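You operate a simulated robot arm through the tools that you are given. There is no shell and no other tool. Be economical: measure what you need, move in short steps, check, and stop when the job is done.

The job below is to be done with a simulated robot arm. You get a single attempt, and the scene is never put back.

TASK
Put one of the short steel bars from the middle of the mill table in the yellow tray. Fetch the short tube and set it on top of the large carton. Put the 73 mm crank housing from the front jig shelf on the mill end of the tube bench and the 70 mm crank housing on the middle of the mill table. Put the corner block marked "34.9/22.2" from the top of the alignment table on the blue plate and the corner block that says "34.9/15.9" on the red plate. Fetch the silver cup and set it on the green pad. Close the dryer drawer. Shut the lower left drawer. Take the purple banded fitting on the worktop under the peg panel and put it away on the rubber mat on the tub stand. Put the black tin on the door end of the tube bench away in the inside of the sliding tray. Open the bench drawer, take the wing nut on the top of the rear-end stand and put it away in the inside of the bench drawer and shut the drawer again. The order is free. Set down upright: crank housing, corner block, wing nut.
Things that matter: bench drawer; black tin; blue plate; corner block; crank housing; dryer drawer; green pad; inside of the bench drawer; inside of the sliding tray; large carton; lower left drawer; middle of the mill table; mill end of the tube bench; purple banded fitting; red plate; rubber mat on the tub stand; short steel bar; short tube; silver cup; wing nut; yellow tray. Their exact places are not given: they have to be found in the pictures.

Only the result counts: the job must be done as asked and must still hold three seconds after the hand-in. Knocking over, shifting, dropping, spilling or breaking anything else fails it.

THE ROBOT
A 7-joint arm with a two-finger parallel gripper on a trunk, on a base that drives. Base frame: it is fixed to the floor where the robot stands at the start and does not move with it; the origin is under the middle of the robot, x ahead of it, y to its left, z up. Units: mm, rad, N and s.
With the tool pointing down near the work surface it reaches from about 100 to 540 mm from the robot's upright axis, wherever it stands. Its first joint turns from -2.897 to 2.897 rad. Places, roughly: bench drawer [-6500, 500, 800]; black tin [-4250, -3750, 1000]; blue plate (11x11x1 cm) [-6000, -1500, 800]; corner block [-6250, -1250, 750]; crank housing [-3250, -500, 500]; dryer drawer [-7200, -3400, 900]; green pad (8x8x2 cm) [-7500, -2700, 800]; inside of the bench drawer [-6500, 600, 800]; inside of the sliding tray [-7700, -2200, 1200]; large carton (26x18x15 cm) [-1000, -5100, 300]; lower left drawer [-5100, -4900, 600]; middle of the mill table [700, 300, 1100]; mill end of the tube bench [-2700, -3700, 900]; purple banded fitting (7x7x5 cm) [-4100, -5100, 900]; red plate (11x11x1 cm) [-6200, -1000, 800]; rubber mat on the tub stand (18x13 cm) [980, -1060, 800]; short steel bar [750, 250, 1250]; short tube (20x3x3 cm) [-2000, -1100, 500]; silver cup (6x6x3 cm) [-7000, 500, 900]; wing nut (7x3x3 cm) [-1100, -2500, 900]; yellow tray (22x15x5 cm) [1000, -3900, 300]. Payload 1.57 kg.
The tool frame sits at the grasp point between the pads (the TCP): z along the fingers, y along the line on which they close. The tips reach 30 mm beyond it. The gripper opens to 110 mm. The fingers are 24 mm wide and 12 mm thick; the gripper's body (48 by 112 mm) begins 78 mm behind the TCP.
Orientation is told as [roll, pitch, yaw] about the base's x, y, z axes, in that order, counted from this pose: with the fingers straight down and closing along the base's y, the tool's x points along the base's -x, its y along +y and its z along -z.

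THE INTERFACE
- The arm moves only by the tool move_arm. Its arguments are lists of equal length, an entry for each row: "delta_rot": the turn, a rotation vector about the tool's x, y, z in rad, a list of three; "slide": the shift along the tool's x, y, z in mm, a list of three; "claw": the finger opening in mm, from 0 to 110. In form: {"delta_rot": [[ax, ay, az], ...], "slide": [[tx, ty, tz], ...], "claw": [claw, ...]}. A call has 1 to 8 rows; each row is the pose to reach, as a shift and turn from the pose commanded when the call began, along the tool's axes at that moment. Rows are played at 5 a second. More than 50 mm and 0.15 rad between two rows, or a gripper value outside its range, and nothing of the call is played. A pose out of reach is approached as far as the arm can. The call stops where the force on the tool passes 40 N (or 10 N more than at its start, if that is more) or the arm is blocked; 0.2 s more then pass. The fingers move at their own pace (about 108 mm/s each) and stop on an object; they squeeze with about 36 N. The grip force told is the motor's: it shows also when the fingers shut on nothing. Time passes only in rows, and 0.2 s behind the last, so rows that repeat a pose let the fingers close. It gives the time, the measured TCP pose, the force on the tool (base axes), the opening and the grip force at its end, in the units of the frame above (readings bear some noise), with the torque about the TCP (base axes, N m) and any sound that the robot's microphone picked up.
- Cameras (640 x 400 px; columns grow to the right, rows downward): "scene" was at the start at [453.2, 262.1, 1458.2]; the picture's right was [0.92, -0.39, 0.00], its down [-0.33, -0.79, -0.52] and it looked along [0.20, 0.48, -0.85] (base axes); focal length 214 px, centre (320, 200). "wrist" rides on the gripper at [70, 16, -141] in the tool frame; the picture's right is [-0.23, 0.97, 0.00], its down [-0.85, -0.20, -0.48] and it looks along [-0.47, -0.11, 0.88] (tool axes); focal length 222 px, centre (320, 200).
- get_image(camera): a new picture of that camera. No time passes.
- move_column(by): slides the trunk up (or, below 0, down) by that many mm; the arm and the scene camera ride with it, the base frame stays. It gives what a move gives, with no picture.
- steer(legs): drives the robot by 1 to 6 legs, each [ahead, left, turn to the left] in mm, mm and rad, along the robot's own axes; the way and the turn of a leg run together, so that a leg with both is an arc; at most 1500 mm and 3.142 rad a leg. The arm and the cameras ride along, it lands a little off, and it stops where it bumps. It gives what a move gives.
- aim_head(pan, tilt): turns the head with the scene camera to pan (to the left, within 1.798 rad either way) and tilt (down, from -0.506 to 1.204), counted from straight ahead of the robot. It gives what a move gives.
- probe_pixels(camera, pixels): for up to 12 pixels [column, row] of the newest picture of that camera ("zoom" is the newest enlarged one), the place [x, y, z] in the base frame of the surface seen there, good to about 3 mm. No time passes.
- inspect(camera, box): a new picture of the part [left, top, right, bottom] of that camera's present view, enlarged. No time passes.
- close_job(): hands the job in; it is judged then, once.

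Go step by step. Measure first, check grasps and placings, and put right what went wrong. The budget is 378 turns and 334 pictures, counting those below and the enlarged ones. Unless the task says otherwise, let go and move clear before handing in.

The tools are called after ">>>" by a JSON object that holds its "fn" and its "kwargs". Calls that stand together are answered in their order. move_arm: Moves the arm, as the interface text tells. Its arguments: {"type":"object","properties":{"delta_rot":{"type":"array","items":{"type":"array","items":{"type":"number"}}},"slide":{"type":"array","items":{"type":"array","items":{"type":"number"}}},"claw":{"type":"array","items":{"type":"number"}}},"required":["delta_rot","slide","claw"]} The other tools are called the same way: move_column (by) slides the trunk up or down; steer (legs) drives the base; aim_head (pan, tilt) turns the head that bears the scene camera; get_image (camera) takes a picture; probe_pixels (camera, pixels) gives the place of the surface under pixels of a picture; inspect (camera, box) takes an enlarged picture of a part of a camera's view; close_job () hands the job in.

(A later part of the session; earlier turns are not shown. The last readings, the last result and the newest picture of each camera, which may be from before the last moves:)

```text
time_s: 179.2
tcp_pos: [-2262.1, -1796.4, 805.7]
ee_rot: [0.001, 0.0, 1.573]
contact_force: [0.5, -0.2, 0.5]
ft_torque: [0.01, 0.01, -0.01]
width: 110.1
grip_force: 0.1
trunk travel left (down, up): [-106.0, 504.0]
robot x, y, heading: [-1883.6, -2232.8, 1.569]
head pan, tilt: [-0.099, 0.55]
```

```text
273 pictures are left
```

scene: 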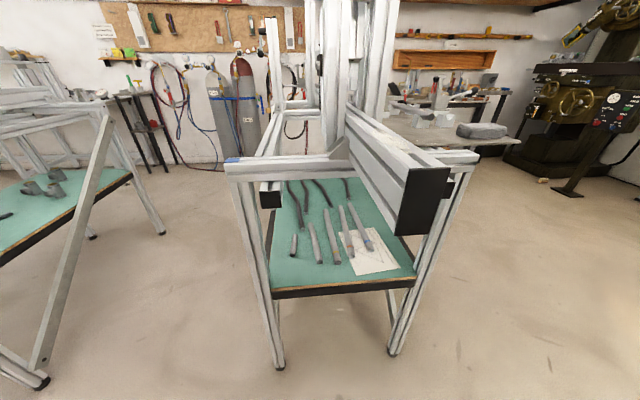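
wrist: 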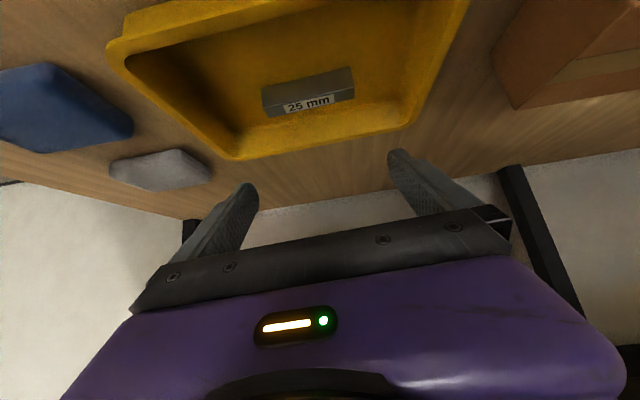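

>>> {"fn": "inspect", "kwargs": {"camera": "scene", "box": [260, 170, 420, 300]}}

>>> {"fn": "probe_pixels", "kwargs": {"camera": "scene", "pixels": [[293, 254], [294, 238], [319, 259], [313, 226], [285, 290], [405, 285], [420, 170], [415, 235], [250, 165], [450, 158], [345, 175], [270, 205]]}}

```text
3.08 times, centred on (340, 235) of scene
```

zoom: 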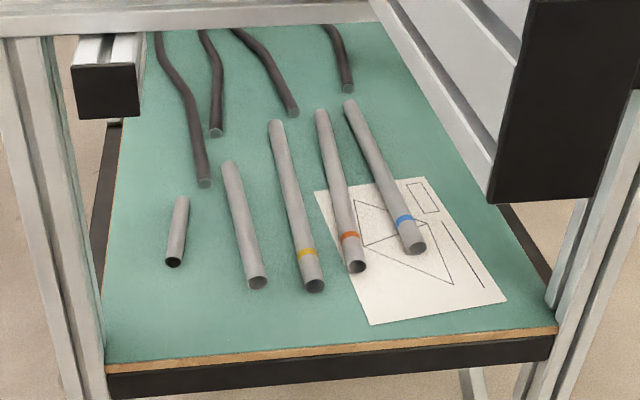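

```text
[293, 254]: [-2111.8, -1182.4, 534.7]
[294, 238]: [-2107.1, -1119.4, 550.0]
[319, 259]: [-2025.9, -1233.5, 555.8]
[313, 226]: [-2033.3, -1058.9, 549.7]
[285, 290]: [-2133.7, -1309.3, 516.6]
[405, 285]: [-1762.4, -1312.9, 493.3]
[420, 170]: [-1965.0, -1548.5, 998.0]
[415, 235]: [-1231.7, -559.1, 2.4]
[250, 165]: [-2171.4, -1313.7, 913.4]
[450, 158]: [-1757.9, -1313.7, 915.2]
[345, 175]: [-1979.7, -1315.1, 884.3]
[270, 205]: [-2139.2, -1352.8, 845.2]
```

I measure the ends of the two shortest tubes.

>>> {"fn": "probe_pixels", "kwargs": {"camera": "zoom", "pixels": [[257, 275], [231, 166], [174, 256], [183, 200], [244, 220], [243, 228], [237, 190], [251, 250], [212, 200], [285, 200], [313, 280], [279, 125]]}}

```text
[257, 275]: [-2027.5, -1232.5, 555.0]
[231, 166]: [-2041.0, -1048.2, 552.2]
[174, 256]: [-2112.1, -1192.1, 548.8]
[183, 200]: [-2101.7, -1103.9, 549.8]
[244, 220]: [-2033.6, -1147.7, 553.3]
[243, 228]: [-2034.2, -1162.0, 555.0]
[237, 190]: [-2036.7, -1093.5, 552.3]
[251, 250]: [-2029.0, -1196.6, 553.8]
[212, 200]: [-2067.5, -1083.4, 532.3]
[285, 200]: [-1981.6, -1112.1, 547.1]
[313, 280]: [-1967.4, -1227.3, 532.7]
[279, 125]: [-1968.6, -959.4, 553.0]
```

Tube 2 is the 200 mm one: centre (−2034,−1138), top z 554, shelf 532. I'll approach from the south under the crossbar with a strongly tilted tool; first swing the arm to the front and tilt it.

>>> {"fn": "move_arm", "kwargs": {"delta_rot": [[0, -0.113, 0], [0, -0.226, 0], [0, -0.339, 0], [0, -0.45, 0], [0, -0.563, 0], [0, -0.676, 0], [0, -0.789, 0], [0, -0.9, 0]], "slide": [[-12, -44, 4], [-24, -88, 8], [-36, -132, 12], [-48, -176, 16], [-60, -220, 20], [-72, -264, 24], [-84, -308, 28], [-96, -352, 32]], "claw": [110, 100, 90, 80, 70, 60, 50, 50]}}

```text
time_s: 181.0
tcp_pos: [-2075.8, -1532.1, 821.9]
ee_rot: [-0.002, -0.899, 1.569]
contact_force: [-1.1, -1.2, 0.0]
ft_torque: [0.01, -0.05, -0.05]
width: 49.9
grip_force: 0.1
out of reach, approached as far as the arm can: row 3, 4, 5, 6, 7, 8
trunk travel left (down, up): [-106.0, 504.0]
robot x, y, heading: [-1885.6, -2233.9, 1.566]
head pan, tilt: [-0.099, 0.55]
```

Orientation is right but it is over-extended; I bring it to 560 mm ahead, slightly right, and down to z≈600.

>>> {"fn": "move_arm", "kwargs": {"delta_rot": [[0, 0, 0], [0, 0, 0], [0, 0, 0], [0, 0, 0], [0, 0, 0], [0, 0, 0], [0, 0, 0], [0, 0, 0]], "slide": [[33, -32, 3], [65, -64, 7], [98, -96, 10], [130, -128, 14], [163, -160, 17], [196, -193, 21], [228, -225, 24], [261, -257, 28]], "claw": [50, 50, 50, 50, 50, 50, 50, 50]}}

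>>> {"fn": "steer", "kwargs": {"legs": [[0, 216, 0]]}}

>>> {"fn": "get_image", "kwargs": {"camera": "scene"}}

>>> {"fn": "get_image", "kwargs": {"camera": "wrist"}}

```text
time_s: 182.8
tcp_pos: [-1818.4, -1585.9, 548.4]
ee_rot: [0.003, -0.898, 1.576]
contact_force: [0.0, 0.6, -0.8]
ft_torque: [0.0, 0.0, 0.03]
width: 50.0
grip_force: 0.0
out of reach, approached as far as the arm can: row 1, 2, 3, 4, 5, 6, 7, 8
trunk travel left (down, up): [-106.0, 504.0]
robot x, y, heading: [-1882.2, -2234.9, 1.573]
head pan, tilt: [-0.099, 0.55]
```

```text
time_s: 184.5
tcp_pos: [-2037.6, -1584.3, 549.4]
ee_rot: [0.002, -0.898, 1.572]
contact_force: [0.5, -0.1, 0.4]
ft_torque: [0.04, 0.02, -0.03]
width: 49.9
grip_force: 0.1
trunk travel left (down, up): [-106.0, 504.0]
robot x, y, heading: [-2104.1, -2233.9, 1.572]
head pan, tilt: [-0.099, 0.55]
```

```text
271 pictures are left
```

scene: 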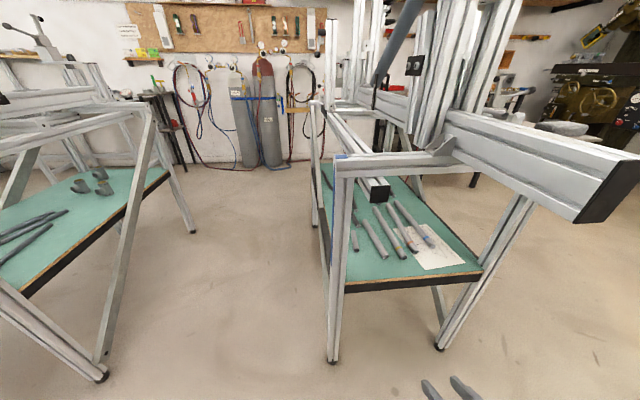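

```text
270 pictures are left
```

wrist: 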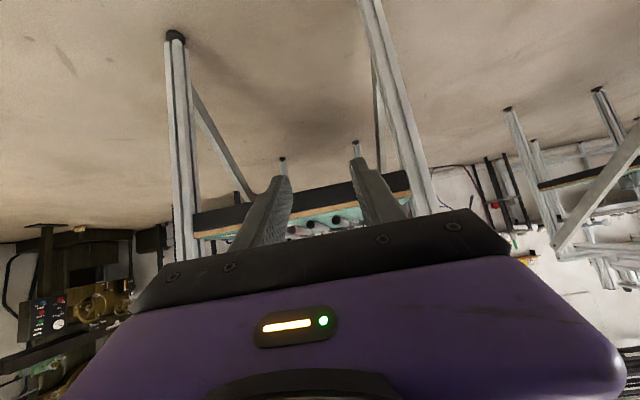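

The tilted tool works at 650 mm ahead. I correct yaw to the tube's line, raise to z 600 and drive in towards the shelf.

>>> {"fn": "move_arm", "kwargs": {"delta_rot": [[-0.057, 0, -0.045], [-0.057, 0, -0.045]], "slide": [[0, 0, 0], [0, 0, 0]], "claw": [50, 50]}}

>>> {"fn": "move_column", "kwargs": {"by": 51}}

>>> {"fn": "steer", "kwargs": {"legs": [[330, -3, 0]]}}

>>> {"fn": "get_image", "kwargs": {"camera": "wrist"}}

>>> {"fn": "get_image", "kwargs": {"camera": "scene"}}

```text
time_s: 185.1
tcp_pos: [-2036.6, -1584.7, 550.1]
ee_rot: [0.001, -0.899, 1.647]
contact_force: [-0.3, -0.2, 0.2]
ft_torque: [0.01, 0.03, -0.02]
width: 50.0
grip_force: 0.0
trunk travel left (down, up): [-106.0, 504.0]
robot x, y, heading: [-2104.0, -2232.5, 1.571]
head pan, tilt: [-0.099, 0.55]
```

```text
time_s: 186.0
tcp_pos: [-2036.5, -1585.1, 598.8]
ee_rot: [0.001, -0.9, 1.645]
contact_force: [-0.3, -0.1, -0.5]
ft_torque: [0.01, 0.02, 0.02]
width: 50.4
grip_force: 0.0
trunk travel left (down, up): [-157.0, 453.0]
robot x, y, heading: [-2102.1, -2235.2, 1.575]
head pan, tilt: [-0.099, 0.55]
```

```text
time_s: 188.2
tcp_pos: [-2024.3, -1256.2, 599.5]
ee_rot: [0.003, -0.899, 1.634]
contact_force: [-0.4, 0.2, 0.7]
ft_torque: [0.03, 0.0, -0.04]
width: 50.0
grip_force: 0.0
trunk travel left (down, up): [-157.0, 453.0]
robot x, y, heading: [-2097.2, -1905.5, 1.562]
head pan, tilt: [-0.099, 0.55]
```

```text
269 pictures are left
```

wrist: 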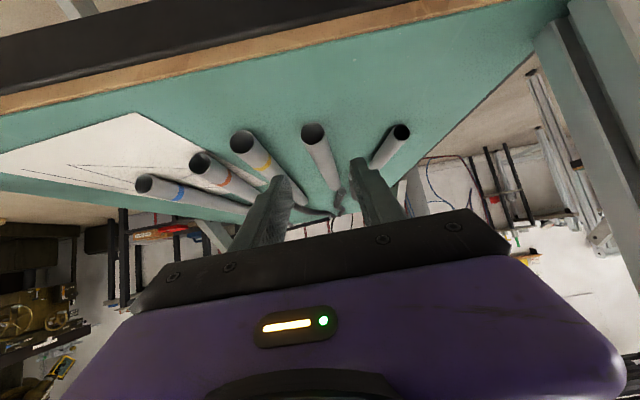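

```text
268 pictures are left
```

scene: 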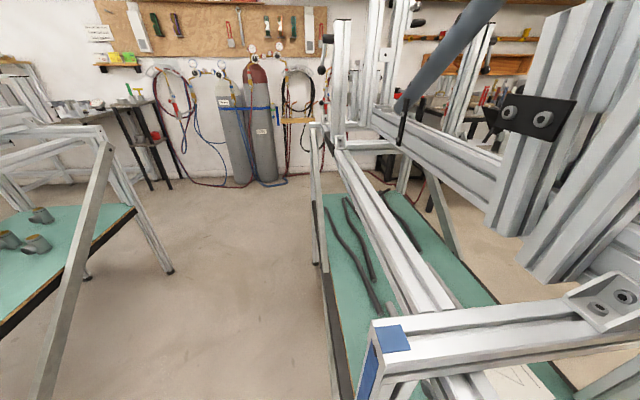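

Tube 2's near end (313,135) lies between the fingers' lines. I drive the last 104 mm with a 10 mm left correction.

>>> {"fn": "steer", "kwargs": {"legs": [[104, 10, 0]]}}

>>> {"fn": "get_image", "kwargs": {"camera": "wrist"}}

>>> {"fn": "probe_pixels", "kwargs": {"camera": "wrist", "pixels": [[320, 100], [320, 130], [320, 150], [320, 170]]}}

```text
time_s: 189.3
tcp_pos: [-2034.4, -1152.0, 599.9]
ee_rot: [0.002, -0.898, 1.635]
contact_force: [0.3, 0.4, 0.0]
ft_torque: [-0.01, -0.02, 0.02]
width: 50.0
grip_force: 0.0
trunk travel left (down, up): [-157.0, 453.0]
robot x, y, heading: [-2107.0, -1799.3, 1.556]
head pan, tilt: [-0.099, 0.55]
```

```text
267 pictures are left
```

wrist: 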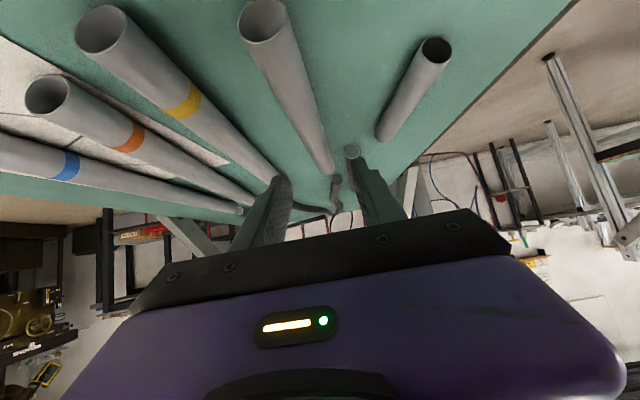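

```text
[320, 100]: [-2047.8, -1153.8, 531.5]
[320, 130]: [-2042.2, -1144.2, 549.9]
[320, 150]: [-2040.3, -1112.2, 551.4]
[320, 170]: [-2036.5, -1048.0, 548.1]
```

Looks aligned. I lower by 20 and check.

>>> {"fn": "move_column", "kwargs": {"by": -20}}

>>> {"fn": "get_image", "kwargs": {"camera": "wrist"}}

```text
time_s: 190.0
tcp_pos: [-2033.8, -1151.7, 578.8]
ee_rot: [0.002, -0.899, 1.633]
contact_force: [0.2, 0.3, -0.9]
ft_torque: [-0.05, 0.03, 0.01]
width: 50.0
grip_force: 0.0
trunk travel left (down, up): [-137.0, 473.0]
robot x, y, heading: [-2106.6, -1799.1, 1.558]
head pan, tilt: [-0.099, 0.55]
```

```text
266 pictures are left
```

wrist: 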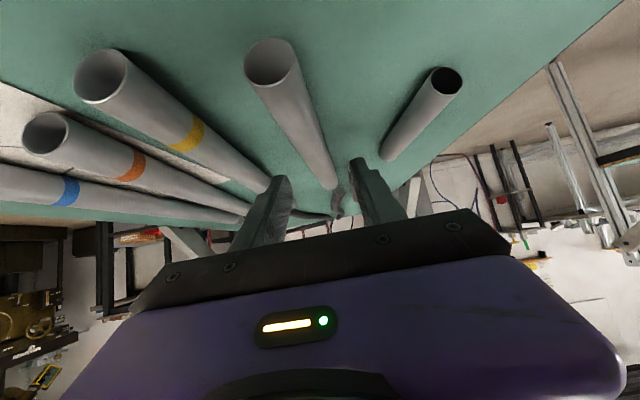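

Clear on both sides (tube 3's side ≈ −1982, finger to −1997). Lower 17 and close.

>>> {"fn": "move_column", "kwargs": {"by": -16}}

>>> {"fn": "move_arm", "kwargs": {"delta_rot": [[0, 0, 0], [0, 0, 0], [0, 0, 0], [0, 0, 0]], "slide": [[0, 0, 0], [0, 0, 0], [0, 0, 0], [0, 0, 0]], "claw": [30, 10, 5, 0]}}

>>> {"fn": "move_column", "kwargs": {"by": 25}}

>>> {"fn": "get_image", "kwargs": {"camera": "wrist"}}

```text
time_s: 190.6
tcp_pos: [-2034.0, -1152.8, 563.4]
ee_rot: [0.002, -0.898, 1.633]
contact_force: [0.4, -0.1, -0.2]
ft_torque: [-0.01, 0.01, 0.02]
width: 50.0
grip_force: 0.0
trunk travel left (down, up): [-121.0, 489.0]
robot x, y, heading: [-2106.8, -1800.3, 1.559]
head pan, tilt: [-0.099, 0.55]
```

```text
time_s: 191.6
tcp_pos: [-2033.1, -1152.4, 563.0]
ee_rot: [0.002, -0.899, 1.635]
contact_force: [0.6, 0.3, 0.1]
ft_torque: [-0.01, -0.01, 0.1]
width: 21.1
grip_force: 34.4
trunk travel left (down, up): [-121.0, 489.0]
robot x, y, heading: [-2109.1, -1797.5, 1.558]
head pan, tilt: [-0.099, 0.55]
```

```text
time_s: 192.3
tcp_pos: [-2033.7, -1151.5, 587.9]
ee_rot: [0.0, -0.899, 1.634]
contact_force: [0.2, 0.3, -1.7]
ft_torque: [-0.05, 0.0, 0.02]
width: 21.1
grip_force: 33.8
trunk travel left (down, up): [-146.0, 464.0]
robot x, y, heading: [-2106.8, -1798.7, 1.559]
head pan, tilt: [-0.099, 0.55]
```

```text
265 pictures are left
```

wrist: 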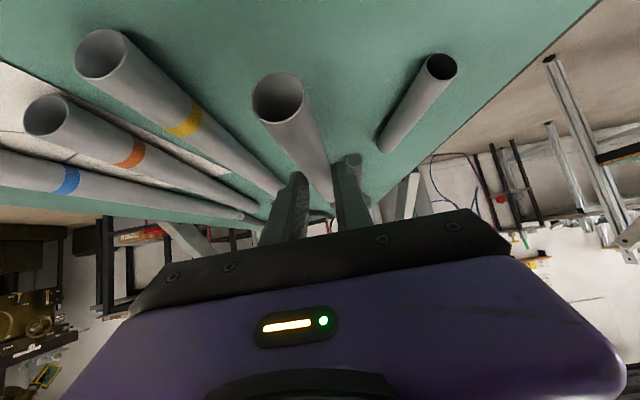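

The tube is held (1.7 N). I raise a little, back out, turn around in the free area and drive towards the carton.

>>> {"fn": "move_column", "kwargs": {"by": 20}}

>>> {"fn": "steer", "kwargs": {"legs": [[-600, 0, 0], [0, 145, 0], [0, 0, 3.14], [900, 300, 0], [700, 950, 0]]}}

>>> {"fn": "aim_head", "kwargs": {"pan": -0.2, "tilt": 0.5}}

>>> {"fn": "get_image", "kwargs": {"camera": "scene"}}

>>> {"fn": "get_image", "kwargs": {"camera": "wrist"}}

```text
time_s: 193.0
tcp_pos: [-2033.5, -1152.5, 608.4]
ee_rot: [0.002, -0.9, 1.633]
contact_force: [0.0, -0.7, -0.6]
ft_torque: [-0.03, 0.01, 0.03]
width: 20.9
grip_force: 33.9
trunk travel left (down, up): [-166.0, 444.0]
robot x, y, heading: [-2108.6, -1799.7, 1.561]
head pan, tilt: [-0.099, 0.55]
```

```text
time_s: 214.8
tcp_pos: [-1195.5, -4708.0, 609.1]
ee_rot: [0.003, -0.901, -1.536]
contact_force: [-0.2, 0.2, -1.0]
ft_torque: [-0.01, 0.0, -0.03]
width: 21.1
grip_force: 34.3
trunk travel left (down, up): [-166.0, 444.0]
robot x, y, heading: [-1104.7, -4066.6, -1.608]
head pan, tilt: [-0.099, 0.55]
```

```text
time_s: 215.5
tcp_pos: [-1196.2, -4708.5, 607.7]
ee_rot: [0.002, -0.898, -1.536]
contact_force: [0.3, -0.4, -1.0]
ft_torque: [0.02, 0.0, 0.0]
width: 21.1
grip_force: 33.7
trunk travel left (down, up): [-166.0, 444.0]
robot x, y, heading: [-1101.1, -4061.7, -1.609]
head pan, tilt: [-0.201, 0.499]
```

```text
264 pictures are left
```

scene: 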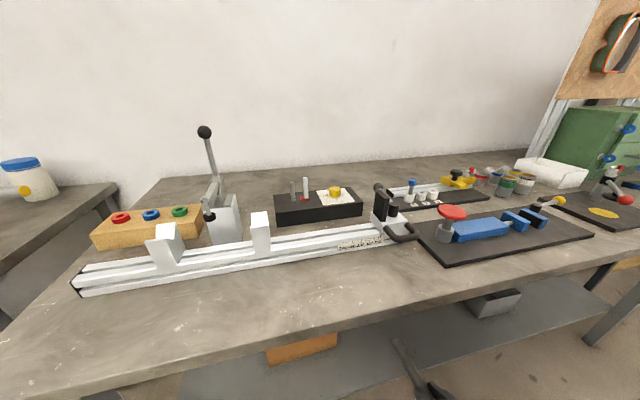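

```text
263 pictures are left
```

wrist: 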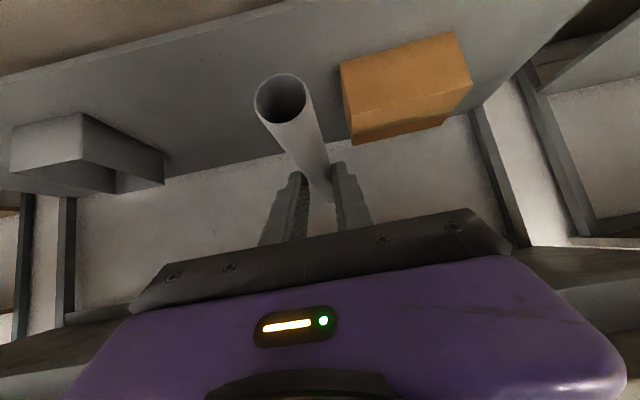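

The carton shows at (405,95) in the wrist picture. I probe its faces and the bench edge.

>>> {"fn": "probe_pixels", "kwargs": {"camera": "wrist", "pixels": [[400, 118], [352, 140], [465, 95], [455, 40], [345, 70], [405, 80], [470, 85], [353, 125], [400, 130]]}}

>>> {"fn": "probe_pixels", "kwargs": {"camera": "scene", "pixels": [[300, 345], [300, 330], [300, 355], [220, 370], [350, 320]]}}

```text
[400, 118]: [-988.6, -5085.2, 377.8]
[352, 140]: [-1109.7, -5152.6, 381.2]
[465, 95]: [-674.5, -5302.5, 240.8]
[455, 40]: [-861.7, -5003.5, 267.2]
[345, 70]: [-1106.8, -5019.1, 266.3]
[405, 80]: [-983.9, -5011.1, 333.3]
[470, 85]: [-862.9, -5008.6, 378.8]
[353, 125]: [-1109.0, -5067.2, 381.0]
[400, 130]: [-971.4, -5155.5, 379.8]
```

```text
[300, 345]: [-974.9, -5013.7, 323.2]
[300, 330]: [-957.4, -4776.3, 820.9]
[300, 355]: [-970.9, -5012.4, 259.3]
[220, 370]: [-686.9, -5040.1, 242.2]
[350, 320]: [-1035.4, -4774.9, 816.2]
```

Carton: x −1110..−860, y −5190..−5010, top 380. Before driving in I check heights of the things on the bench near where my head will be.

>>> {"fn": "probe_pixels", "kwargs": {"camera": "scene", "pixels": [[205, 132], [225, 215], [150, 215], [170, 232], [260, 215], [75, 285], [380, 190], [110, 190], [320, 205], [60, 300], [450, 215], [25, 165]]}}

```text
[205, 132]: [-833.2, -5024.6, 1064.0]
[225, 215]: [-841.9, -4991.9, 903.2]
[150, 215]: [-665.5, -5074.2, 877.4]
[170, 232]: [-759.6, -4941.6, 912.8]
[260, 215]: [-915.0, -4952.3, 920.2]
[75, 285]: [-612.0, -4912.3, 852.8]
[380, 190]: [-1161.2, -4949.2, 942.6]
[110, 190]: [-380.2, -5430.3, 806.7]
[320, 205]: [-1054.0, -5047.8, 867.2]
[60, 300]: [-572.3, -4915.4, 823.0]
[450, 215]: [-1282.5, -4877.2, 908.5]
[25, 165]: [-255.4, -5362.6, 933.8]
```

A lever rises to z 1064 near the head's path, so I keep the trunk high and lower the arm itself instead. First sideways to x −985, then the arm down 170.

>>> {"fn": "steer", "kwargs": {"legs": [[0, 218, 0.035]]}}

>>> {"fn": "move_arm", "kwargs": {"delta_rot": [[0, 0, 0], [0, 0, 0], [0, 0, 0], [0, 0, 0]], "slide": [[33, 0, 26], [66, 0, 53], [99, 0, 79], [133, 0, 106]], "claw": [0, 0, 0, 0]}}

>>> {"fn": "get_image", "kwargs": {"camera": "wrist"}}

```text
time_s: 217.2
tcp_pos: [-953.1, -4715.5, 609.4]
ee_rot: [0.002, -0.9, -1.503]
contact_force: [-0.1, -0.1, -0.9]
ft_torque: [0.03, -0.02, 0.0]
width: 21.1
grip_force: 34.0
trunk travel left (down, up): [-166.0, 444.0]
robot x, y, heading: [-880.0, -4068.2, -1.577]
head pan, tilt: [-0.201, 0.499]
```

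```text
time_s: 218.2
tcp_pos: [-939.0, -4757.5, 475.4]
ee_rot: [0.001, -0.899, -1.501]
contact_force: [-0.3, 1.4, -0.7]
ft_torque: [0.02, -0.03, 0.02]
width: 20.9
grip_force: 34.2
out of reach, approached as far as the arm can: row 2, 3, 4
trunk travel left (down, up): [-166.0, 444.0]
robot x, y, heading: [-885.3, -4067.1, -1.582]
head pan, tilt: [-0.201, 0.499]
```

```text
262 pictures are left
```

wrist: 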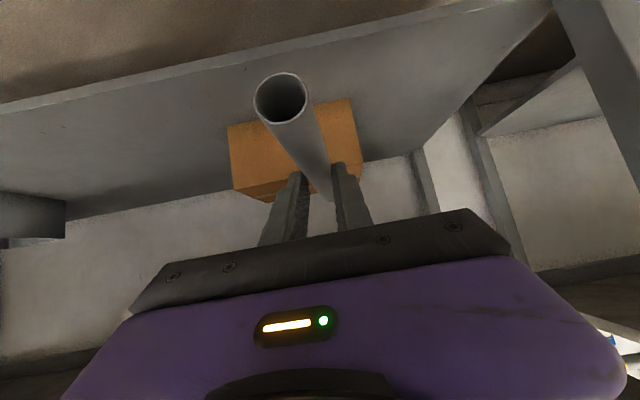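

Reach is better farther out at this height. I extend 60 mm forward, then drive the rest with x correction.

>>> {"fn": "move_arm", "kwargs": {"delta_rot": [[0, 0, 0], [0, 0, 0]], "slide": [[-15, 0, 26], [-29, 0, 53]], "claw": [0, 0]}}

>>> {"fn": "steer", "kwargs": {"legs": [[150, -46, 0]]}}

>>> {"fn": "get_image", "kwargs": {"camera": "scene"}}

>>> {"fn": "get_image", "kwargs": {"camera": "wrist"}}

```text
time_s: 218.8
tcp_pos: [-935.2, -4815.4, 464.4]
ee_rot: [0.002, -0.899, -1.503]
contact_force: [-1.0, 0.0, -0.4]
ft_torque: [0.03, 0.03, 0.03]
width: 21.1
grip_force: 34.2
trunk travel left (down, up): [-166.0, 444.0]
robot x, y, heading: [-879.1, -4067.1, -1.577]
head pan, tilt: [-0.201, 0.499]
```

```text
time_s: 220.2
tcp_pos: [-985.4, -4968.0, 465.7]
ee_rot: [0.002, -0.898, -1.505]
contact_force: [0.0, 0.1, -0.7]
ft_torque: [0.03, -0.01, -0.01]
width: 20.8
grip_force: 34.3
trunk travel left (down, up): [-166.0, 444.0]
robot x, y, heading: [-927.9, -4219.2, -1.581]
head pan, tilt: [-0.201, 0.499]
```

```text
261 pictures are left
```

scene: 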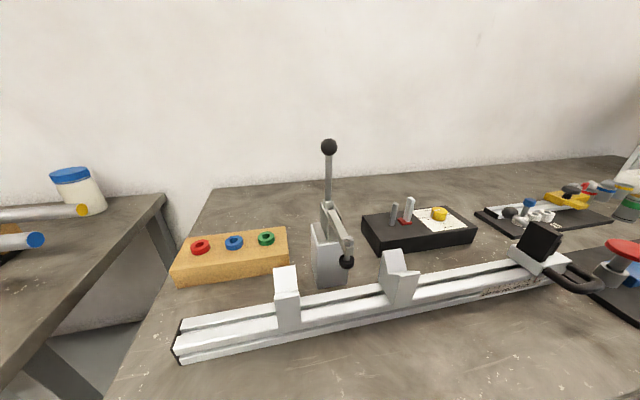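

```text
260 pictures are left
```

wrist: 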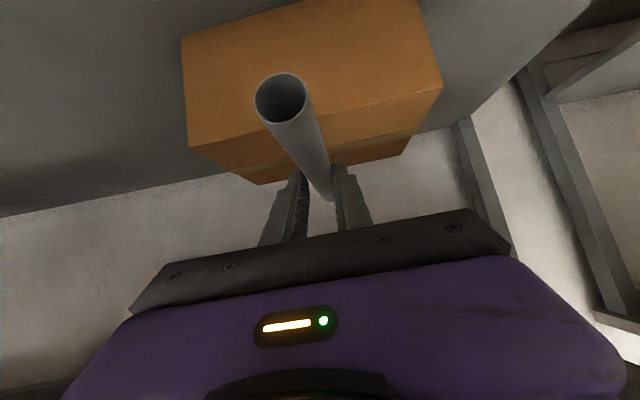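

Good; 118 more ahead, then lower by 46.

>>> {"fn": "steer", "kwargs": {"legs": [[118, 0, 0]]}}

>>> {"fn": "move_column", "kwargs": {"by": -46}}

>>> {"fn": "get_image", "kwargs": {"camera": "wrist"}}

```text
time_s: 221.4
tcp_pos: [-984.9, -5067.1, 461.5]
ee_rot: [-0.023, -0.888, -1.464]
contact_force: [0.1, 0.0, -1.0]
ft_torque: [-0.04, 0.0, -0.01]
width: 20.8
grip_force: 34.1
trunk travel left (down, up): [-166.0, 444.0]
robot x, y, heading: [-931.1, -4330.6, -1.584]
head pan, tilt: [-0.201, 0.499]
stopped in leg 1: the robot was blocked; the commanded pose is now the measured one
```

```text
time_s: 222.3
tcp_pos: [-984.6, -5068.1, 416.0]
ee_rot: [-0.019, -0.888, -1.466]
contact_force: [0.0, 1.0, -0.2]
ft_torque: [0.03, 0.01, 0.01]
width: 21.1
grip_force: 34.5
trunk travel left (down, up): [-120.0, 490.0]
robot x, y, heading: [-932.6, -4323.4, -1.578]
head pan, tilt: [-0.201, 0.499]
```

```text
259 pictures are left
```

wrist: 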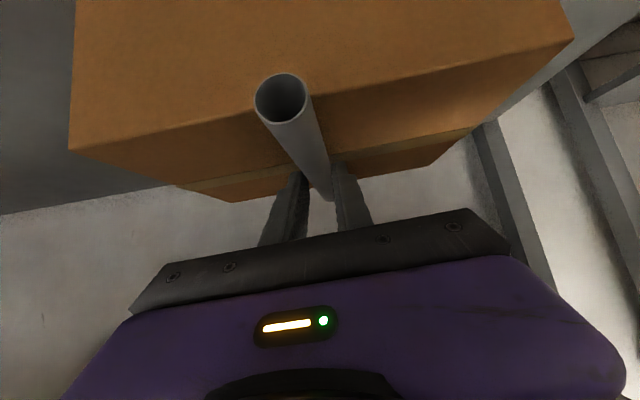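

Tube is over the carton, ~5 mm above the top (centre y≈−5082). I lower 5 mm and release.

>>> {"fn": "move_column", "kwargs": {"by": -5}}

>>> {"fn": "move_arm", "kwargs": {"delta_rot": [[0, 0, 0], [0, 0, 0], [0, 0, 0], [0, 0, 0]], "slide": [[0, 0, 0], [0, 0, 0], [0, 0, 0], [0, 0, 0]], "claw": [19, 22, 30, 50]}}

>>> {"fn": "get_image", "kwargs": {"camera": "wrist"}}

```text
time_s: 222.8
tcp_pos: [-986.2, -5069.0, 413.0]
ee_rot: [-0.019, -0.895, -1.467]
contact_force: [0.5, 4.8, 21.0]
ft_torque: [-0.32, -0.06, 0.04]
width: 21.0
grip_force: 34.5
trunk travel left (down, up): [-115.0, 495.0]
robot x, y, heading: [-931.3, -4326.8, -1.586]
head pan, tilt: [-0.201, 0.499]
```

```text
time_s: 223.8
tcp_pos: [-985.4, -5069.6, 410.9]
ee_rot: [-0.018, -0.887, -1.467]
contact_force: [-0.4, 1.0, 0.1]
ft_torque: [-0.01, -0.03, -0.05]
width: 49.7
grip_force: 0.0
trunk travel left (down, up): [-115.0, 495.0]
robot x, y, heading: [-939.4, -4325.7, -1.583]
head pan, tilt: [-0.201, 0.499]
```

```text
258 pictures are left
```

wrist: 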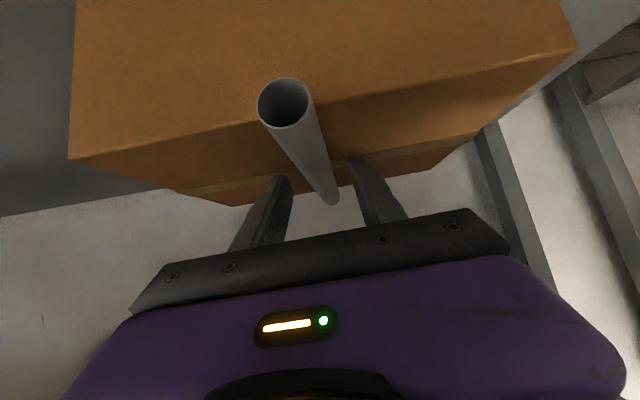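

The tube rests on the carton. I raise 45 and back out, then check from outside.

>>> {"fn": "move_column", "kwargs": {"by": 45}}

>>> {"fn": "get_image", "kwargs": {"camera": "wrist"}}

>>> {"fn": "steer", "kwargs": {"legs": [[-450, 0, 0]]}}

>>> {"fn": "get_image", "kwargs": {"camera": "wrist"}}

```text
time_s: 224.7
tcp_pos: [-984.4, -5068.8, 455.7]
ee_rot: [-0.021, -0.888, -1.466]
contact_force: [0.7, -0.3, 0.5]
ft_torque: [-0.01, 0.01, -0.02]
width: 50.4
grip_force: 0.0
trunk travel left (down, up): [-160.0, 450.0]
robot x, y, heading: [-932.9, -4324.5, -1.579]
head pan, tilt: [-0.201, 0.499]
```

```text
257 pictures are left
```

wrist: 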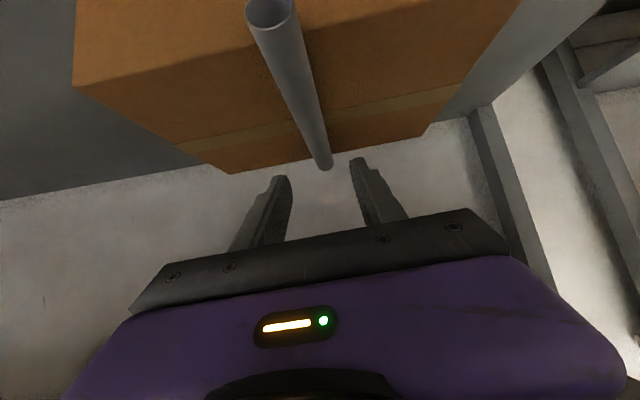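

```text
time_s: 227.4
tcp_pos: [-986.1, -4616.8, 456.3]
ee_rot: [-0.019, -0.89, -1.479]
contact_force: [0.1, -0.1, -0.8]
ft_torque: [-0.01, 0.0, 0.0]
width: 50.0
grip_force: 0.0
trunk travel left (down, up): [-160.0, 450.0]
robot x, y, heading: [-927.2, -3873.2, -1.591]
head pan, tilt: [-0.201, 0.499]
```

```text
256 pictures are left
```

wrist: 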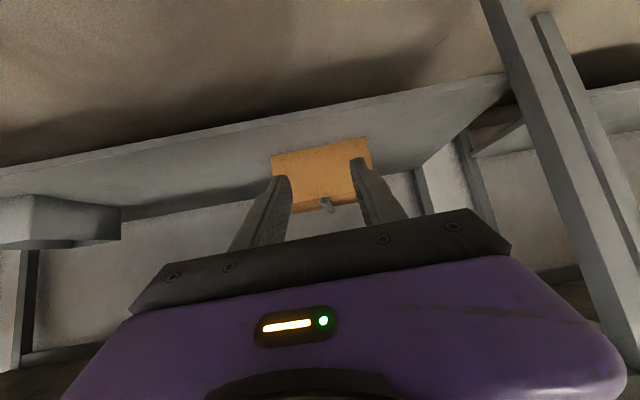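

Tube is well on the carton. Next the purple fitting / lower left drawer in the west. I raise and level the arm first, then drive west along the aisle.

>>> {"fn": "move_arm", "kwargs": {"delta_rot": [[0, 0.11, 0], [0, 0.22, 0], [0, 0.33, 0], [0, 0.44, 0], [0, 0.55, 0], [0, 0.66, 0], [0, 0.77, 0], [0, 0.88, 0]], "slide": [[-19, 0, -44], [-38, 0, -88], [-57, 0, -132], [-75, 0, -177], [-94, 0, -221], [-113, 0, -265], [-132, 0, -309], [-151, 0, -354]], "claw": [50, 50, 60, 80, 100, 110, 110, 110]}}

>>> {"fn": "steer", "kwargs": {"legs": [[0, 0, -1.56], [1300, 550, 0], [0, 0, 0.02]]}}

>>> {"fn": "aim_head", "kwargs": {"pan": 0.3, "tilt": 0.4}}

>>> {"fn": "get_image", "kwargs": {"camera": "scene"}}

```text
time_s: 229.2
tcp_pos: [-1001.8, -4452.3, 798.2]
ee_rot: [-0.01, -0.005, -1.492]
contact_force: [1.1, -0.9, 0.3]
ft_torque: [-0.02, -0.01, -0.01]
width: 110.0
grip_force: 0.0
out of reach, approached as far as the arm can: row 5, 6, 7, 8
trunk travel left (down, up): [-160.0, 450.0]
robot x, y, heading: [-924.1, -3876.2, -1.595]
head pan, tilt: [-0.201, 0.499]
```

```text
time_s: 240.6
tcp_pos: [-2844.1, -4413.6, 799.0]
ee_rot: [-0.009, -0.006, -2.99]
contact_force: [0.0, 0.0, -0.3]
ft_torque: [0.01, -0.01, 0.02]
width: 110.0
grip_force: 0.0
trunk travel left (down, up): [-160.0, 450.0]
robot x, y, heading: [-2259.9, -4443.9, -3.09]
head pan, tilt: [-0.201, 0.499]
```

```text
time_s: 241.5
tcp_pos: [-2843.8, -4413.5, 798.1]
ee_rot: [-0.01, -0.005, -2.988]
contact_force: [0.4, 0.1, 0.4]
ft_torque: [-0.02, 0.01, -0.03]
width: 110.1
grip_force: 0.1
trunk travel left (down, up): [-160.0, 450.0]
robot x, y, heading: [-2261.4, -4450.2, -3.085]
head pan, tilt: [0.3, 0.4]
```

```text
255 pictures are left
```

scene: 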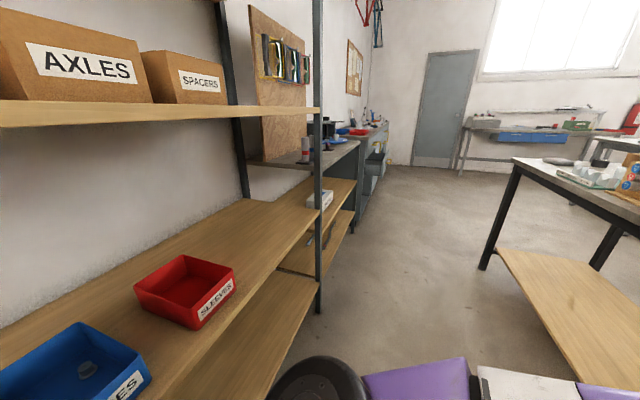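

I go on west by 1000 mm and look at the worktop under the peg panel.

>>> {"fn": "steer", "kwargs": {"legs": [[1000, 0, -0.05]]}}

>>> {"fn": "move_column", "kwargs": {"by": 150}}

>>> {"fn": "aim_head", "kwargs": {"pan": 0.7, "tilt": 0.5}}

>>> {"fn": "get_image", "kwargs": {"camera": "scene"}}

```text
time_s: 246.6
tcp_pos: [-3822.9, -4399.8, 798.1]
ee_rot: [-0.012, -0.004, -3.05]
contact_force: [1.0, 0.0, -0.1]
ft_torque: [0.06, 0.02, 0.02]
width: 110.0
grip_force: 0.1
trunk travel left (down, up): [-160.0, 450.0]
robot x, y, heading: [-3240.2, -4471.7, 3.133]
head pan, tilt: [0.3, 0.4]
```

```text
time_s: 248.4
tcp_pos: [-3822.5, -4399.7, 949.8]
ee_rot: [-0.009, -0.006, -3.051]
contact_force: [-0.2, -0.9, 0.5]
ft_torque: [0.0, 0.0, -0.01]
width: 109.9
grip_force: 0.0
trunk travel left (down, up): [-310.0, 300.0]
robot x, y, heading: [-3242.0, -4470.6, 3.129]
head pan, tilt: [0.3, 0.4]
```

```text
time_s: 249.2
tcp_pos: [-3822.5, -4400.4, 949.5]
ee_rot: [-0.01, -0.005, -3.052]
contact_force: [0.2, 0.1, -0.9]
ft_torque: [-0.01, 0.0, -0.03]
width: 110.0
grip_force: 0.1
trunk travel left (down, up): [-310.0, 300.0]
robot x, y, heading: [-3246.0, -4467.6, 3.135]
head pan, tilt: [0.7, 0.499]
```

```text
254 pictures are left
```

scene: 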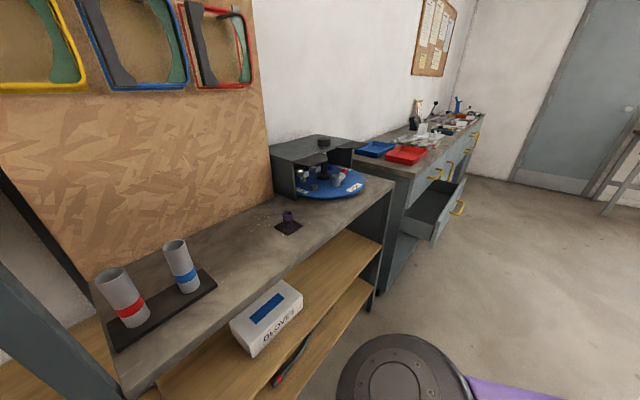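

A purple-topped piece sits at (288,220); an open drawer shows at (440,210). I zoom both and probe.

>>> {"fn": "inspect", "kwargs": {"camera": "scene", "box": [250, 130, 400, 250]}}

>>> {"fn": "probe_pixels", "kwargs": {"camera": "scene", "pixels": [[288, 212], [288, 222], [275, 228], [302, 228], [330, 200], [250, 270], [120, 330], [460, 205], [425, 240], [370, 305], [310, 185], [180, 295]]}}

>>> {"fn": "inspect", "kwargs": {"camera": "scene", "box": [360, 110, 500, 300]}}

```text
3.33 times, centred on (325, 190) of scene
```

zoom: 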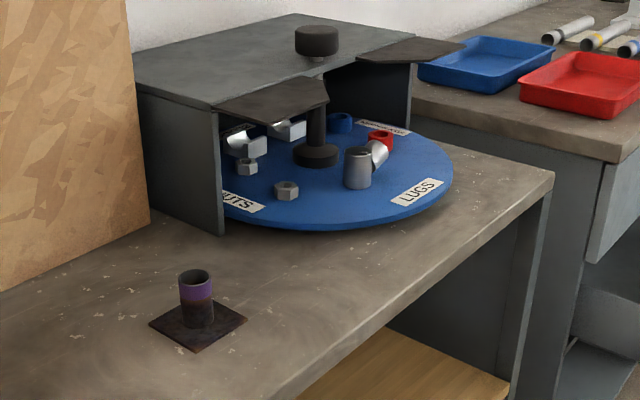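

```text
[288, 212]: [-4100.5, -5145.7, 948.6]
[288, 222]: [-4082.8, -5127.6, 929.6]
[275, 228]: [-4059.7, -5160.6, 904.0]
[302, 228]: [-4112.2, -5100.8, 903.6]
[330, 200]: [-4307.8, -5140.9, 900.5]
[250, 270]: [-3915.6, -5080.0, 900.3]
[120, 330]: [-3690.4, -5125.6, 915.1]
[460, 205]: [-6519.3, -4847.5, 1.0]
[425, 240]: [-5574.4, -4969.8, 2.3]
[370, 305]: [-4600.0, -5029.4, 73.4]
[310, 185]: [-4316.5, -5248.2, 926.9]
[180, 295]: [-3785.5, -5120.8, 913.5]
```

```text
2.11 times, centred on (430, 205) of scene
```

zoom: 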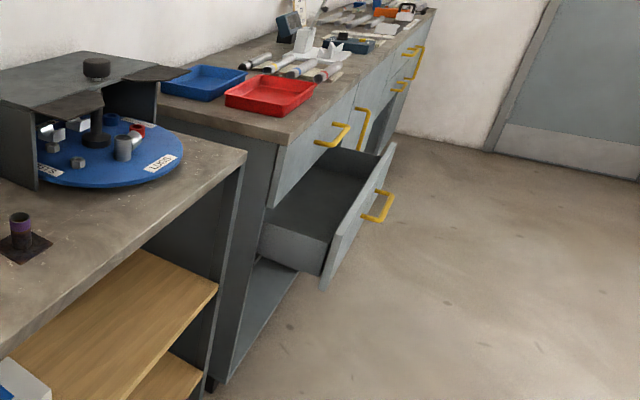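

The purple fitting is at (−4090,−5135), z 903–950. The lower left drawer stands open further west; I'll shut it first: drive west, turn to face it.

>>> {"fn": "steer", "kwargs": {"legs": [[1300, 0, 0], [550, -250, 0], [0, 0, 1.57]]}}

>>> {"fn": "aim_head", "kwargs": {"pan": -0.2, "tilt": 0.8}}

>>> {"fn": "get_image", "kwargs": {"camera": "scene"}}

```text
time_s: 262.6
tcp_pos: [-5138.2, -4848.8, 949.9]
ee_rot: [-0.008, -0.005, -1.439]
contact_force: [-0.9, -0.1, 0.8]
ft_torque: [-0.03, 0.01, 0.02]
width: 109.8
grip_force: 0.0
trunk travel left (down, up): [-310.0, 300.0]
robot x, y, heading: [-5091.5, -4263.0, -1.54]
head pan, tilt: [0.7, 0.499]
```

```text
time_s: 263.8
tcp_pos: [-5138.7, -4849.4, 950.1]
ee_rot: [-0.011, -0.004, -1.441]
contact_force: [1.0, 0.2, -0.8]
ft_torque: [0.02, 0.01, 0.02]
width: 109.8
grip_force: 0.2
trunk travel left (down, up): [-310.0, 300.0]
robot x, y, heading: [-5094.0, -4266.1, -1.54]
head pan, tilt: [-0.201, 0.799]
```

```text
251 pictures are left
```

scene: 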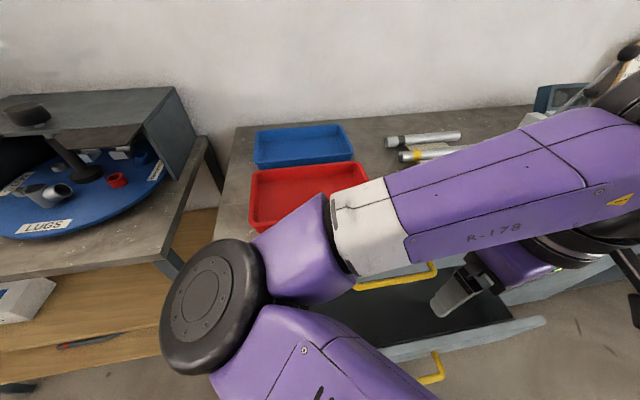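

The gripper hangs over the open drawer; its front panel is at (450,338). I probe it.

>>> {"fn": "probe_pixels", "kwargs": {"camera": "scene", "pixels": [[400, 350], [540, 321], [470, 337], [437, 372], [350, 315], [250, 205], [395, 285], [520, 285]]}}

>>> {"fn": "get_image", "kwargs": {"camera": "wrist"}}

```text
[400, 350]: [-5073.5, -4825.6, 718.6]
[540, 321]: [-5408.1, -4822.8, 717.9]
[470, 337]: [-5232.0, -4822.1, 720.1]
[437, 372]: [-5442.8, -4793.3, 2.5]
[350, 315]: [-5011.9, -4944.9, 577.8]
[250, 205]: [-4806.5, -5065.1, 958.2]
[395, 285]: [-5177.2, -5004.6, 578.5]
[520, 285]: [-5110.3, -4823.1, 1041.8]
```

```text
250 pictures are left
```

wrist: 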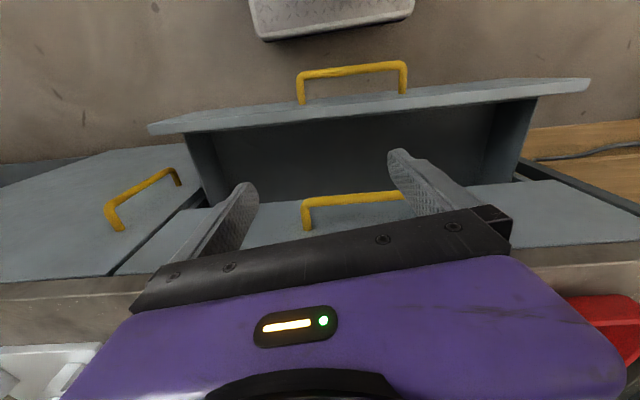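

I probe both handles and the closed front plane in the wrist picture.

>>> {"fn": "probe_pixels", "kwargs": {"camera": "wrist", "pixels": [[300, 80], [404, 70], [352, 70], [307, 205], [400, 197], [150, 130], [585, 85], [115, 215], [178, 175], [275, 235], [150, 250], [560, 215]]}}

```text
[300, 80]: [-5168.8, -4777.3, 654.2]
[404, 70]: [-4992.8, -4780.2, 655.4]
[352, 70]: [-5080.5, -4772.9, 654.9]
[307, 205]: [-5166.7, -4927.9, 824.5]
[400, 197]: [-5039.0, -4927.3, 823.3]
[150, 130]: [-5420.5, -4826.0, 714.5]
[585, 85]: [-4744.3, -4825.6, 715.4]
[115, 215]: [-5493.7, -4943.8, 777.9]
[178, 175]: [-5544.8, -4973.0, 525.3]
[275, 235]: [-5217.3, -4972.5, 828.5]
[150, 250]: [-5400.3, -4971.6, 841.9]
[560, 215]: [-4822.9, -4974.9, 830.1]
```

Panel spans x −5420..−4745, face y≈−4815; closed plane y −4973. I'll push at x≈−5250, z≈690 beside the handles with closed fingers.

>>> {"fn": "steer", "kwargs": {"legs": [[-110, -115, 0]]}}

>>> {"fn": "move_arm", "kwargs": {"delta_rot": [[0, 0, 0.06], [0, 0, 0.12], [0, 0, 0.12], [0, 0, 0.12]], "slide": [[0, 0, 0], [0, 0, 0], [0, 0, 0], [0, 0, 0]], "claw": [50, 0, 0, 0]}}

>>> {"fn": "move_column", "kwargs": {"by": -250}}

>>> {"fn": "steer", "kwargs": {"legs": [[120, 0, 0]]}}

>>> {"fn": "get_image", "kwargs": {"camera": "scene"}}

```text
time_s: 265.2
tcp_pos: [-5254.2, -4742.3, 949.2]
ee_rot: [-0.009, -0.005, -1.438]
contact_force: [-0.4, -0.1, 0.8]
ft_torque: [0.0, 0.03, 0.04]
width: 109.9
grip_force: 0.0
trunk travel left (down, up): [-310.0, 300.0]
robot x, y, heading: [-5205.4, -4158.5, -1.539]
head pan, tilt: [-0.201, 0.799]
```

```text
time_s: 266.2
tcp_pos: [-5256.3, -4744.0, 948.3]
ee_rot: [-0.009, -0.007, -1.56]
contact_force: [0.2, 0.1, -0.7]
ft_torque: [0.02, -0.01, -0.01]
width: 0.0
grip_force: 21.4
trunk travel left (down, up): [-310.0, 300.0]
robot x, y, heading: [-5211.4, -4163.5, -1.538]
head pan, tilt: [-0.201, 0.799]
```

```text
time_s: 268.7
tcp_pos: [-5255.7, -4743.3, 697.7]
ee_rot: [-0.009, -0.007, -1.557]
contact_force: [-0.1, 0.2, -0.6]
ft_torque: [0.02, 0.02, 0.01]
width: 0.0
grip_force: 21.4
trunk travel left (down, up): [-60.0, 550.0]
robot x, y, heading: [-5208.2, -4159.2, -1.538]
head pan, tilt: [-0.201, 0.799]
```

```text
time_s: 270.0
tcp_pos: [-5251.0, -4861.4, 698.7]
ee_rot: [-0.008, -0.007, -1.556]
contact_force: [-0.4, -0.1, -0.6]
ft_torque: [-0.02, 0.0, -0.01]
width: 0.0
grip_force: 21.9
trunk travel left (down, up): [-60.0, 550.0]
robot x, y, heading: [-5204.5, -4280.4, -1.536]
head pan, tilt: [-0.201, 0.799]
```

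```text
249 pictures are left
```

scene: 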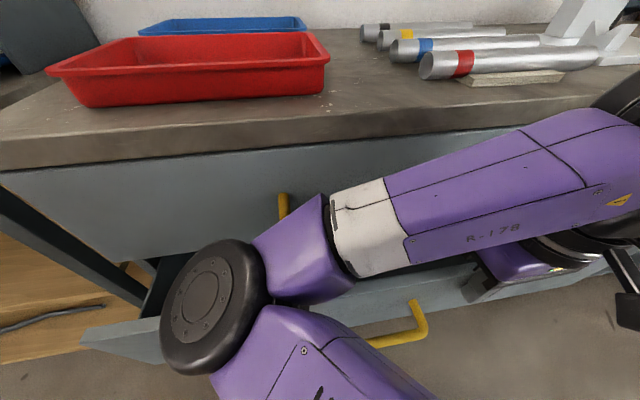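

The drawer is moving in without resistance. Push on another 120.

>>> {"fn": "steer", "kwargs": {"legs": [[120, 0, 0]]}}

>>> {"fn": "get_image", "kwargs": {"camera": "scene"}}

>>> {"fn": "get_image", "kwargs": {"camera": "wrist"}}

```text
time_s: 270.7
tcp_pos: [-5249.1, -4862.1, 697.7]
ee_rot: [-0.009, -0.011, -1.565]
contact_force: [1.2, 0.1, -0.2]
ft_torque: [-0.02, -0.02, 0.0]
width: 0.0
grip_force: 21.5
trunk travel left (down, up): [-60.0, 550.0]
robot x, y, heading: [-5204.8, -4283.8, -1.534]
head pan, tilt: [-0.201, 0.799]
stopped in leg 1: the robot was blocked; the commanded pose is now the measured one
```

```text
248 pictures are left
```

scene: 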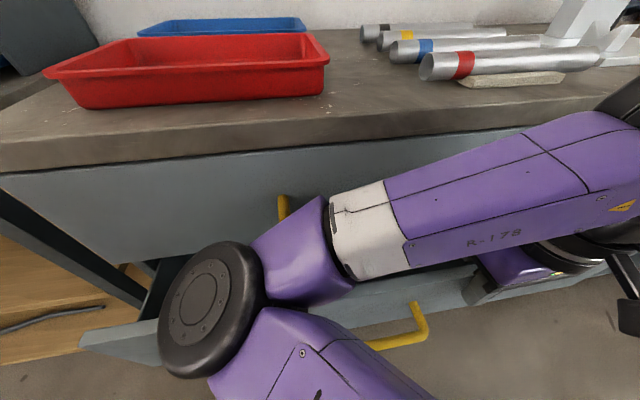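

```text
247 pictures are left
```

wrist: 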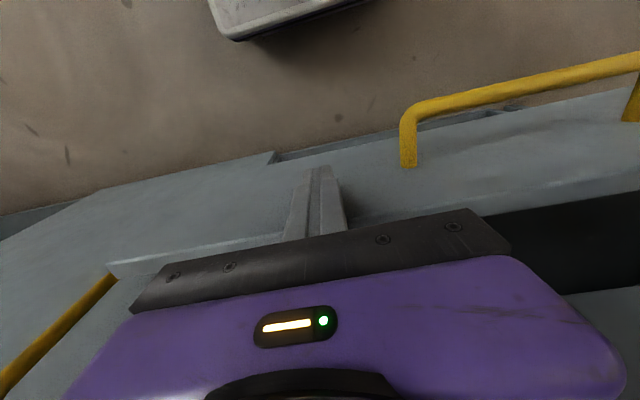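

Blocked now. I probe the arm's elbow disc and the panel to see what touches.

>>> {"fn": "probe_pixels", "kwargs": {"camera": "scene", "pixels": [[200, 300], [170, 330], [130, 345], [340, 310], [95, 345], [260, 270], [400, 230], [450, 290], [600, 200], [400, 310]]}}

>>> {"fn": "probe_pixels", "kwargs": {"camera": "wrist", "pixels": [[230, 200], [280, 190], [390, 180], [500, 170], [150, 255], [600, 180], [420, 150]]}}

```text
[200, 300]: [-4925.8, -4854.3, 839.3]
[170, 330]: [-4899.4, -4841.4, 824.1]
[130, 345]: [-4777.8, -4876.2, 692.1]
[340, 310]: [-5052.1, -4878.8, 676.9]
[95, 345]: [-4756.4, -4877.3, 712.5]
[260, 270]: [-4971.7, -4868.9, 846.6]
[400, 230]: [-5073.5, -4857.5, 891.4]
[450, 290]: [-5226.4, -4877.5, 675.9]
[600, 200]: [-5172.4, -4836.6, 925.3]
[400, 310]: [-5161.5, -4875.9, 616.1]
```

```text
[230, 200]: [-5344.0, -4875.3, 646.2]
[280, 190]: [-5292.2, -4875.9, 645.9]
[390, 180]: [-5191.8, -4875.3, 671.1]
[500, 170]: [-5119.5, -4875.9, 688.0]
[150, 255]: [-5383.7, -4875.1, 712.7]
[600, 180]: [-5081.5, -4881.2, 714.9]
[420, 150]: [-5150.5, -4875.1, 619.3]
```

The swung-out elbow (disc at y −4854) is against the bench. I back up, tilt the tool outward and extend it ahead of the elbow, then push again.

>>> {"fn": "steer", "kwargs": {"legs": [[-220, 0, 0]]}}

>>> {"fn": "move_arm", "kwargs": {"delta_rot": [[0, -0.13, 0], [0, -0.26, 0], [0, -0.39, 0], [0, -0.52, 0], [0, -0.65, 0], [0, -0.78, 0]], "slide": [[-25, 0, 0], [-50, 0, 0], [-75, 0, 0], [-100, 0, 0], [-125, 0, 0], [-150, 0, 0]], "claw": [0, 0, 0, 0, 0, 0]}}

>>> {"fn": "get_image", "kwargs": {"camera": "scene"}}

```text
time_s: 272.4
tcp_pos: [-5256.1, -4640.8, 697.5]
ee_rot: [-0.009, -0.009, -1.563]
contact_force: [0.5, 0.6, 0.4]
ft_torque: [-0.01, 0.01, 0.03]
width: 0.1
grip_force: 21.3
trunk travel left (down, up): [-60.0, 550.0]
robot x, y, heading: [-5209.1, -4061.7, -1.536]
head pan, tilt: [-0.201, 0.799]
```

```text
time_s: 273.8
tcp_pos: [-5261.1, -4819.5, 698.2]
ee_rot: [-0.014, -0.789, -1.553]
contact_force: [0.7, -0.3, 0.5]
ft_torque: [-0.01, 0.0, 0.0]
width: 0.0
grip_force: 21.4
out of reach, approached as far as the arm can: row 1, 2, 3, 4, 5, 6
trunk travel left (down, up): [-60.0, 550.0]
robot x, y, heading: [-5210.9, -4061.6, -1.538]
head pan, tilt: [-0.201, 0.799]
```

```text
246 pictures are left
```

scene: 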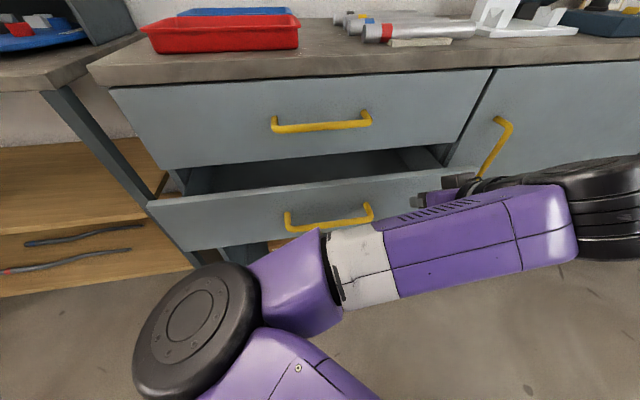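

Now the hand leads the elbow. I drive ahead 140 to push the drawer home.

>>> {"fn": "steer", "kwargs": {"legs": [[145, 0, 0]]}}

>>> {"fn": "get_image", "kwargs": {"camera": "scene"}}

>>> {"fn": "probe_pixels", "kwargs": {"camera": "scene", "pixels": [[300, 100], [200, 170], [150, 190], [320, 160]]}}

```text
time_s: 275.1
tcp_pos: [-5258.7, -4943.9, 696.6]
ee_rot: [-0.008, -0.775, -1.563]
contact_force: [1.1, -0.4, 0.1]
ft_torque: [-0.02, 0.0, 0.02]
width: 0.2
grip_force: 21.2
trunk travel left (down, up): [-60.0, 550.0]
robot x, y, heading: [-5204.9, -4191.6, -1.541]
head pan, tilt: [-0.201, 0.799]
stopped in leg 1: the force on the tool passed its limit at 96 N (the readings are from after the stop); the commanded pose is now the measured one
```

```text
245 pictures are left
```

scene: 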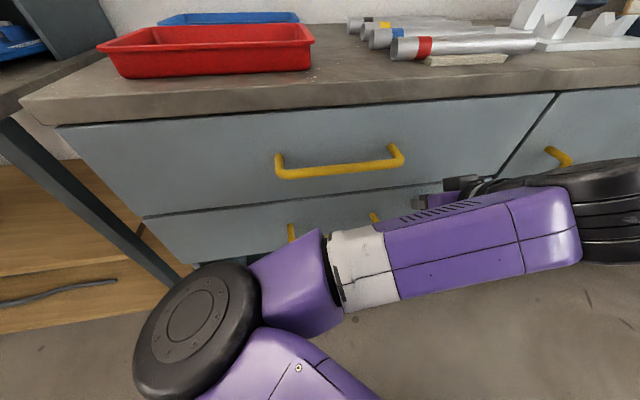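

```text
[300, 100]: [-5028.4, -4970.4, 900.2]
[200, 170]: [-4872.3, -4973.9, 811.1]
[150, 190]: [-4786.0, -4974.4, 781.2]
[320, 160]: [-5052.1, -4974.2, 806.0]
```

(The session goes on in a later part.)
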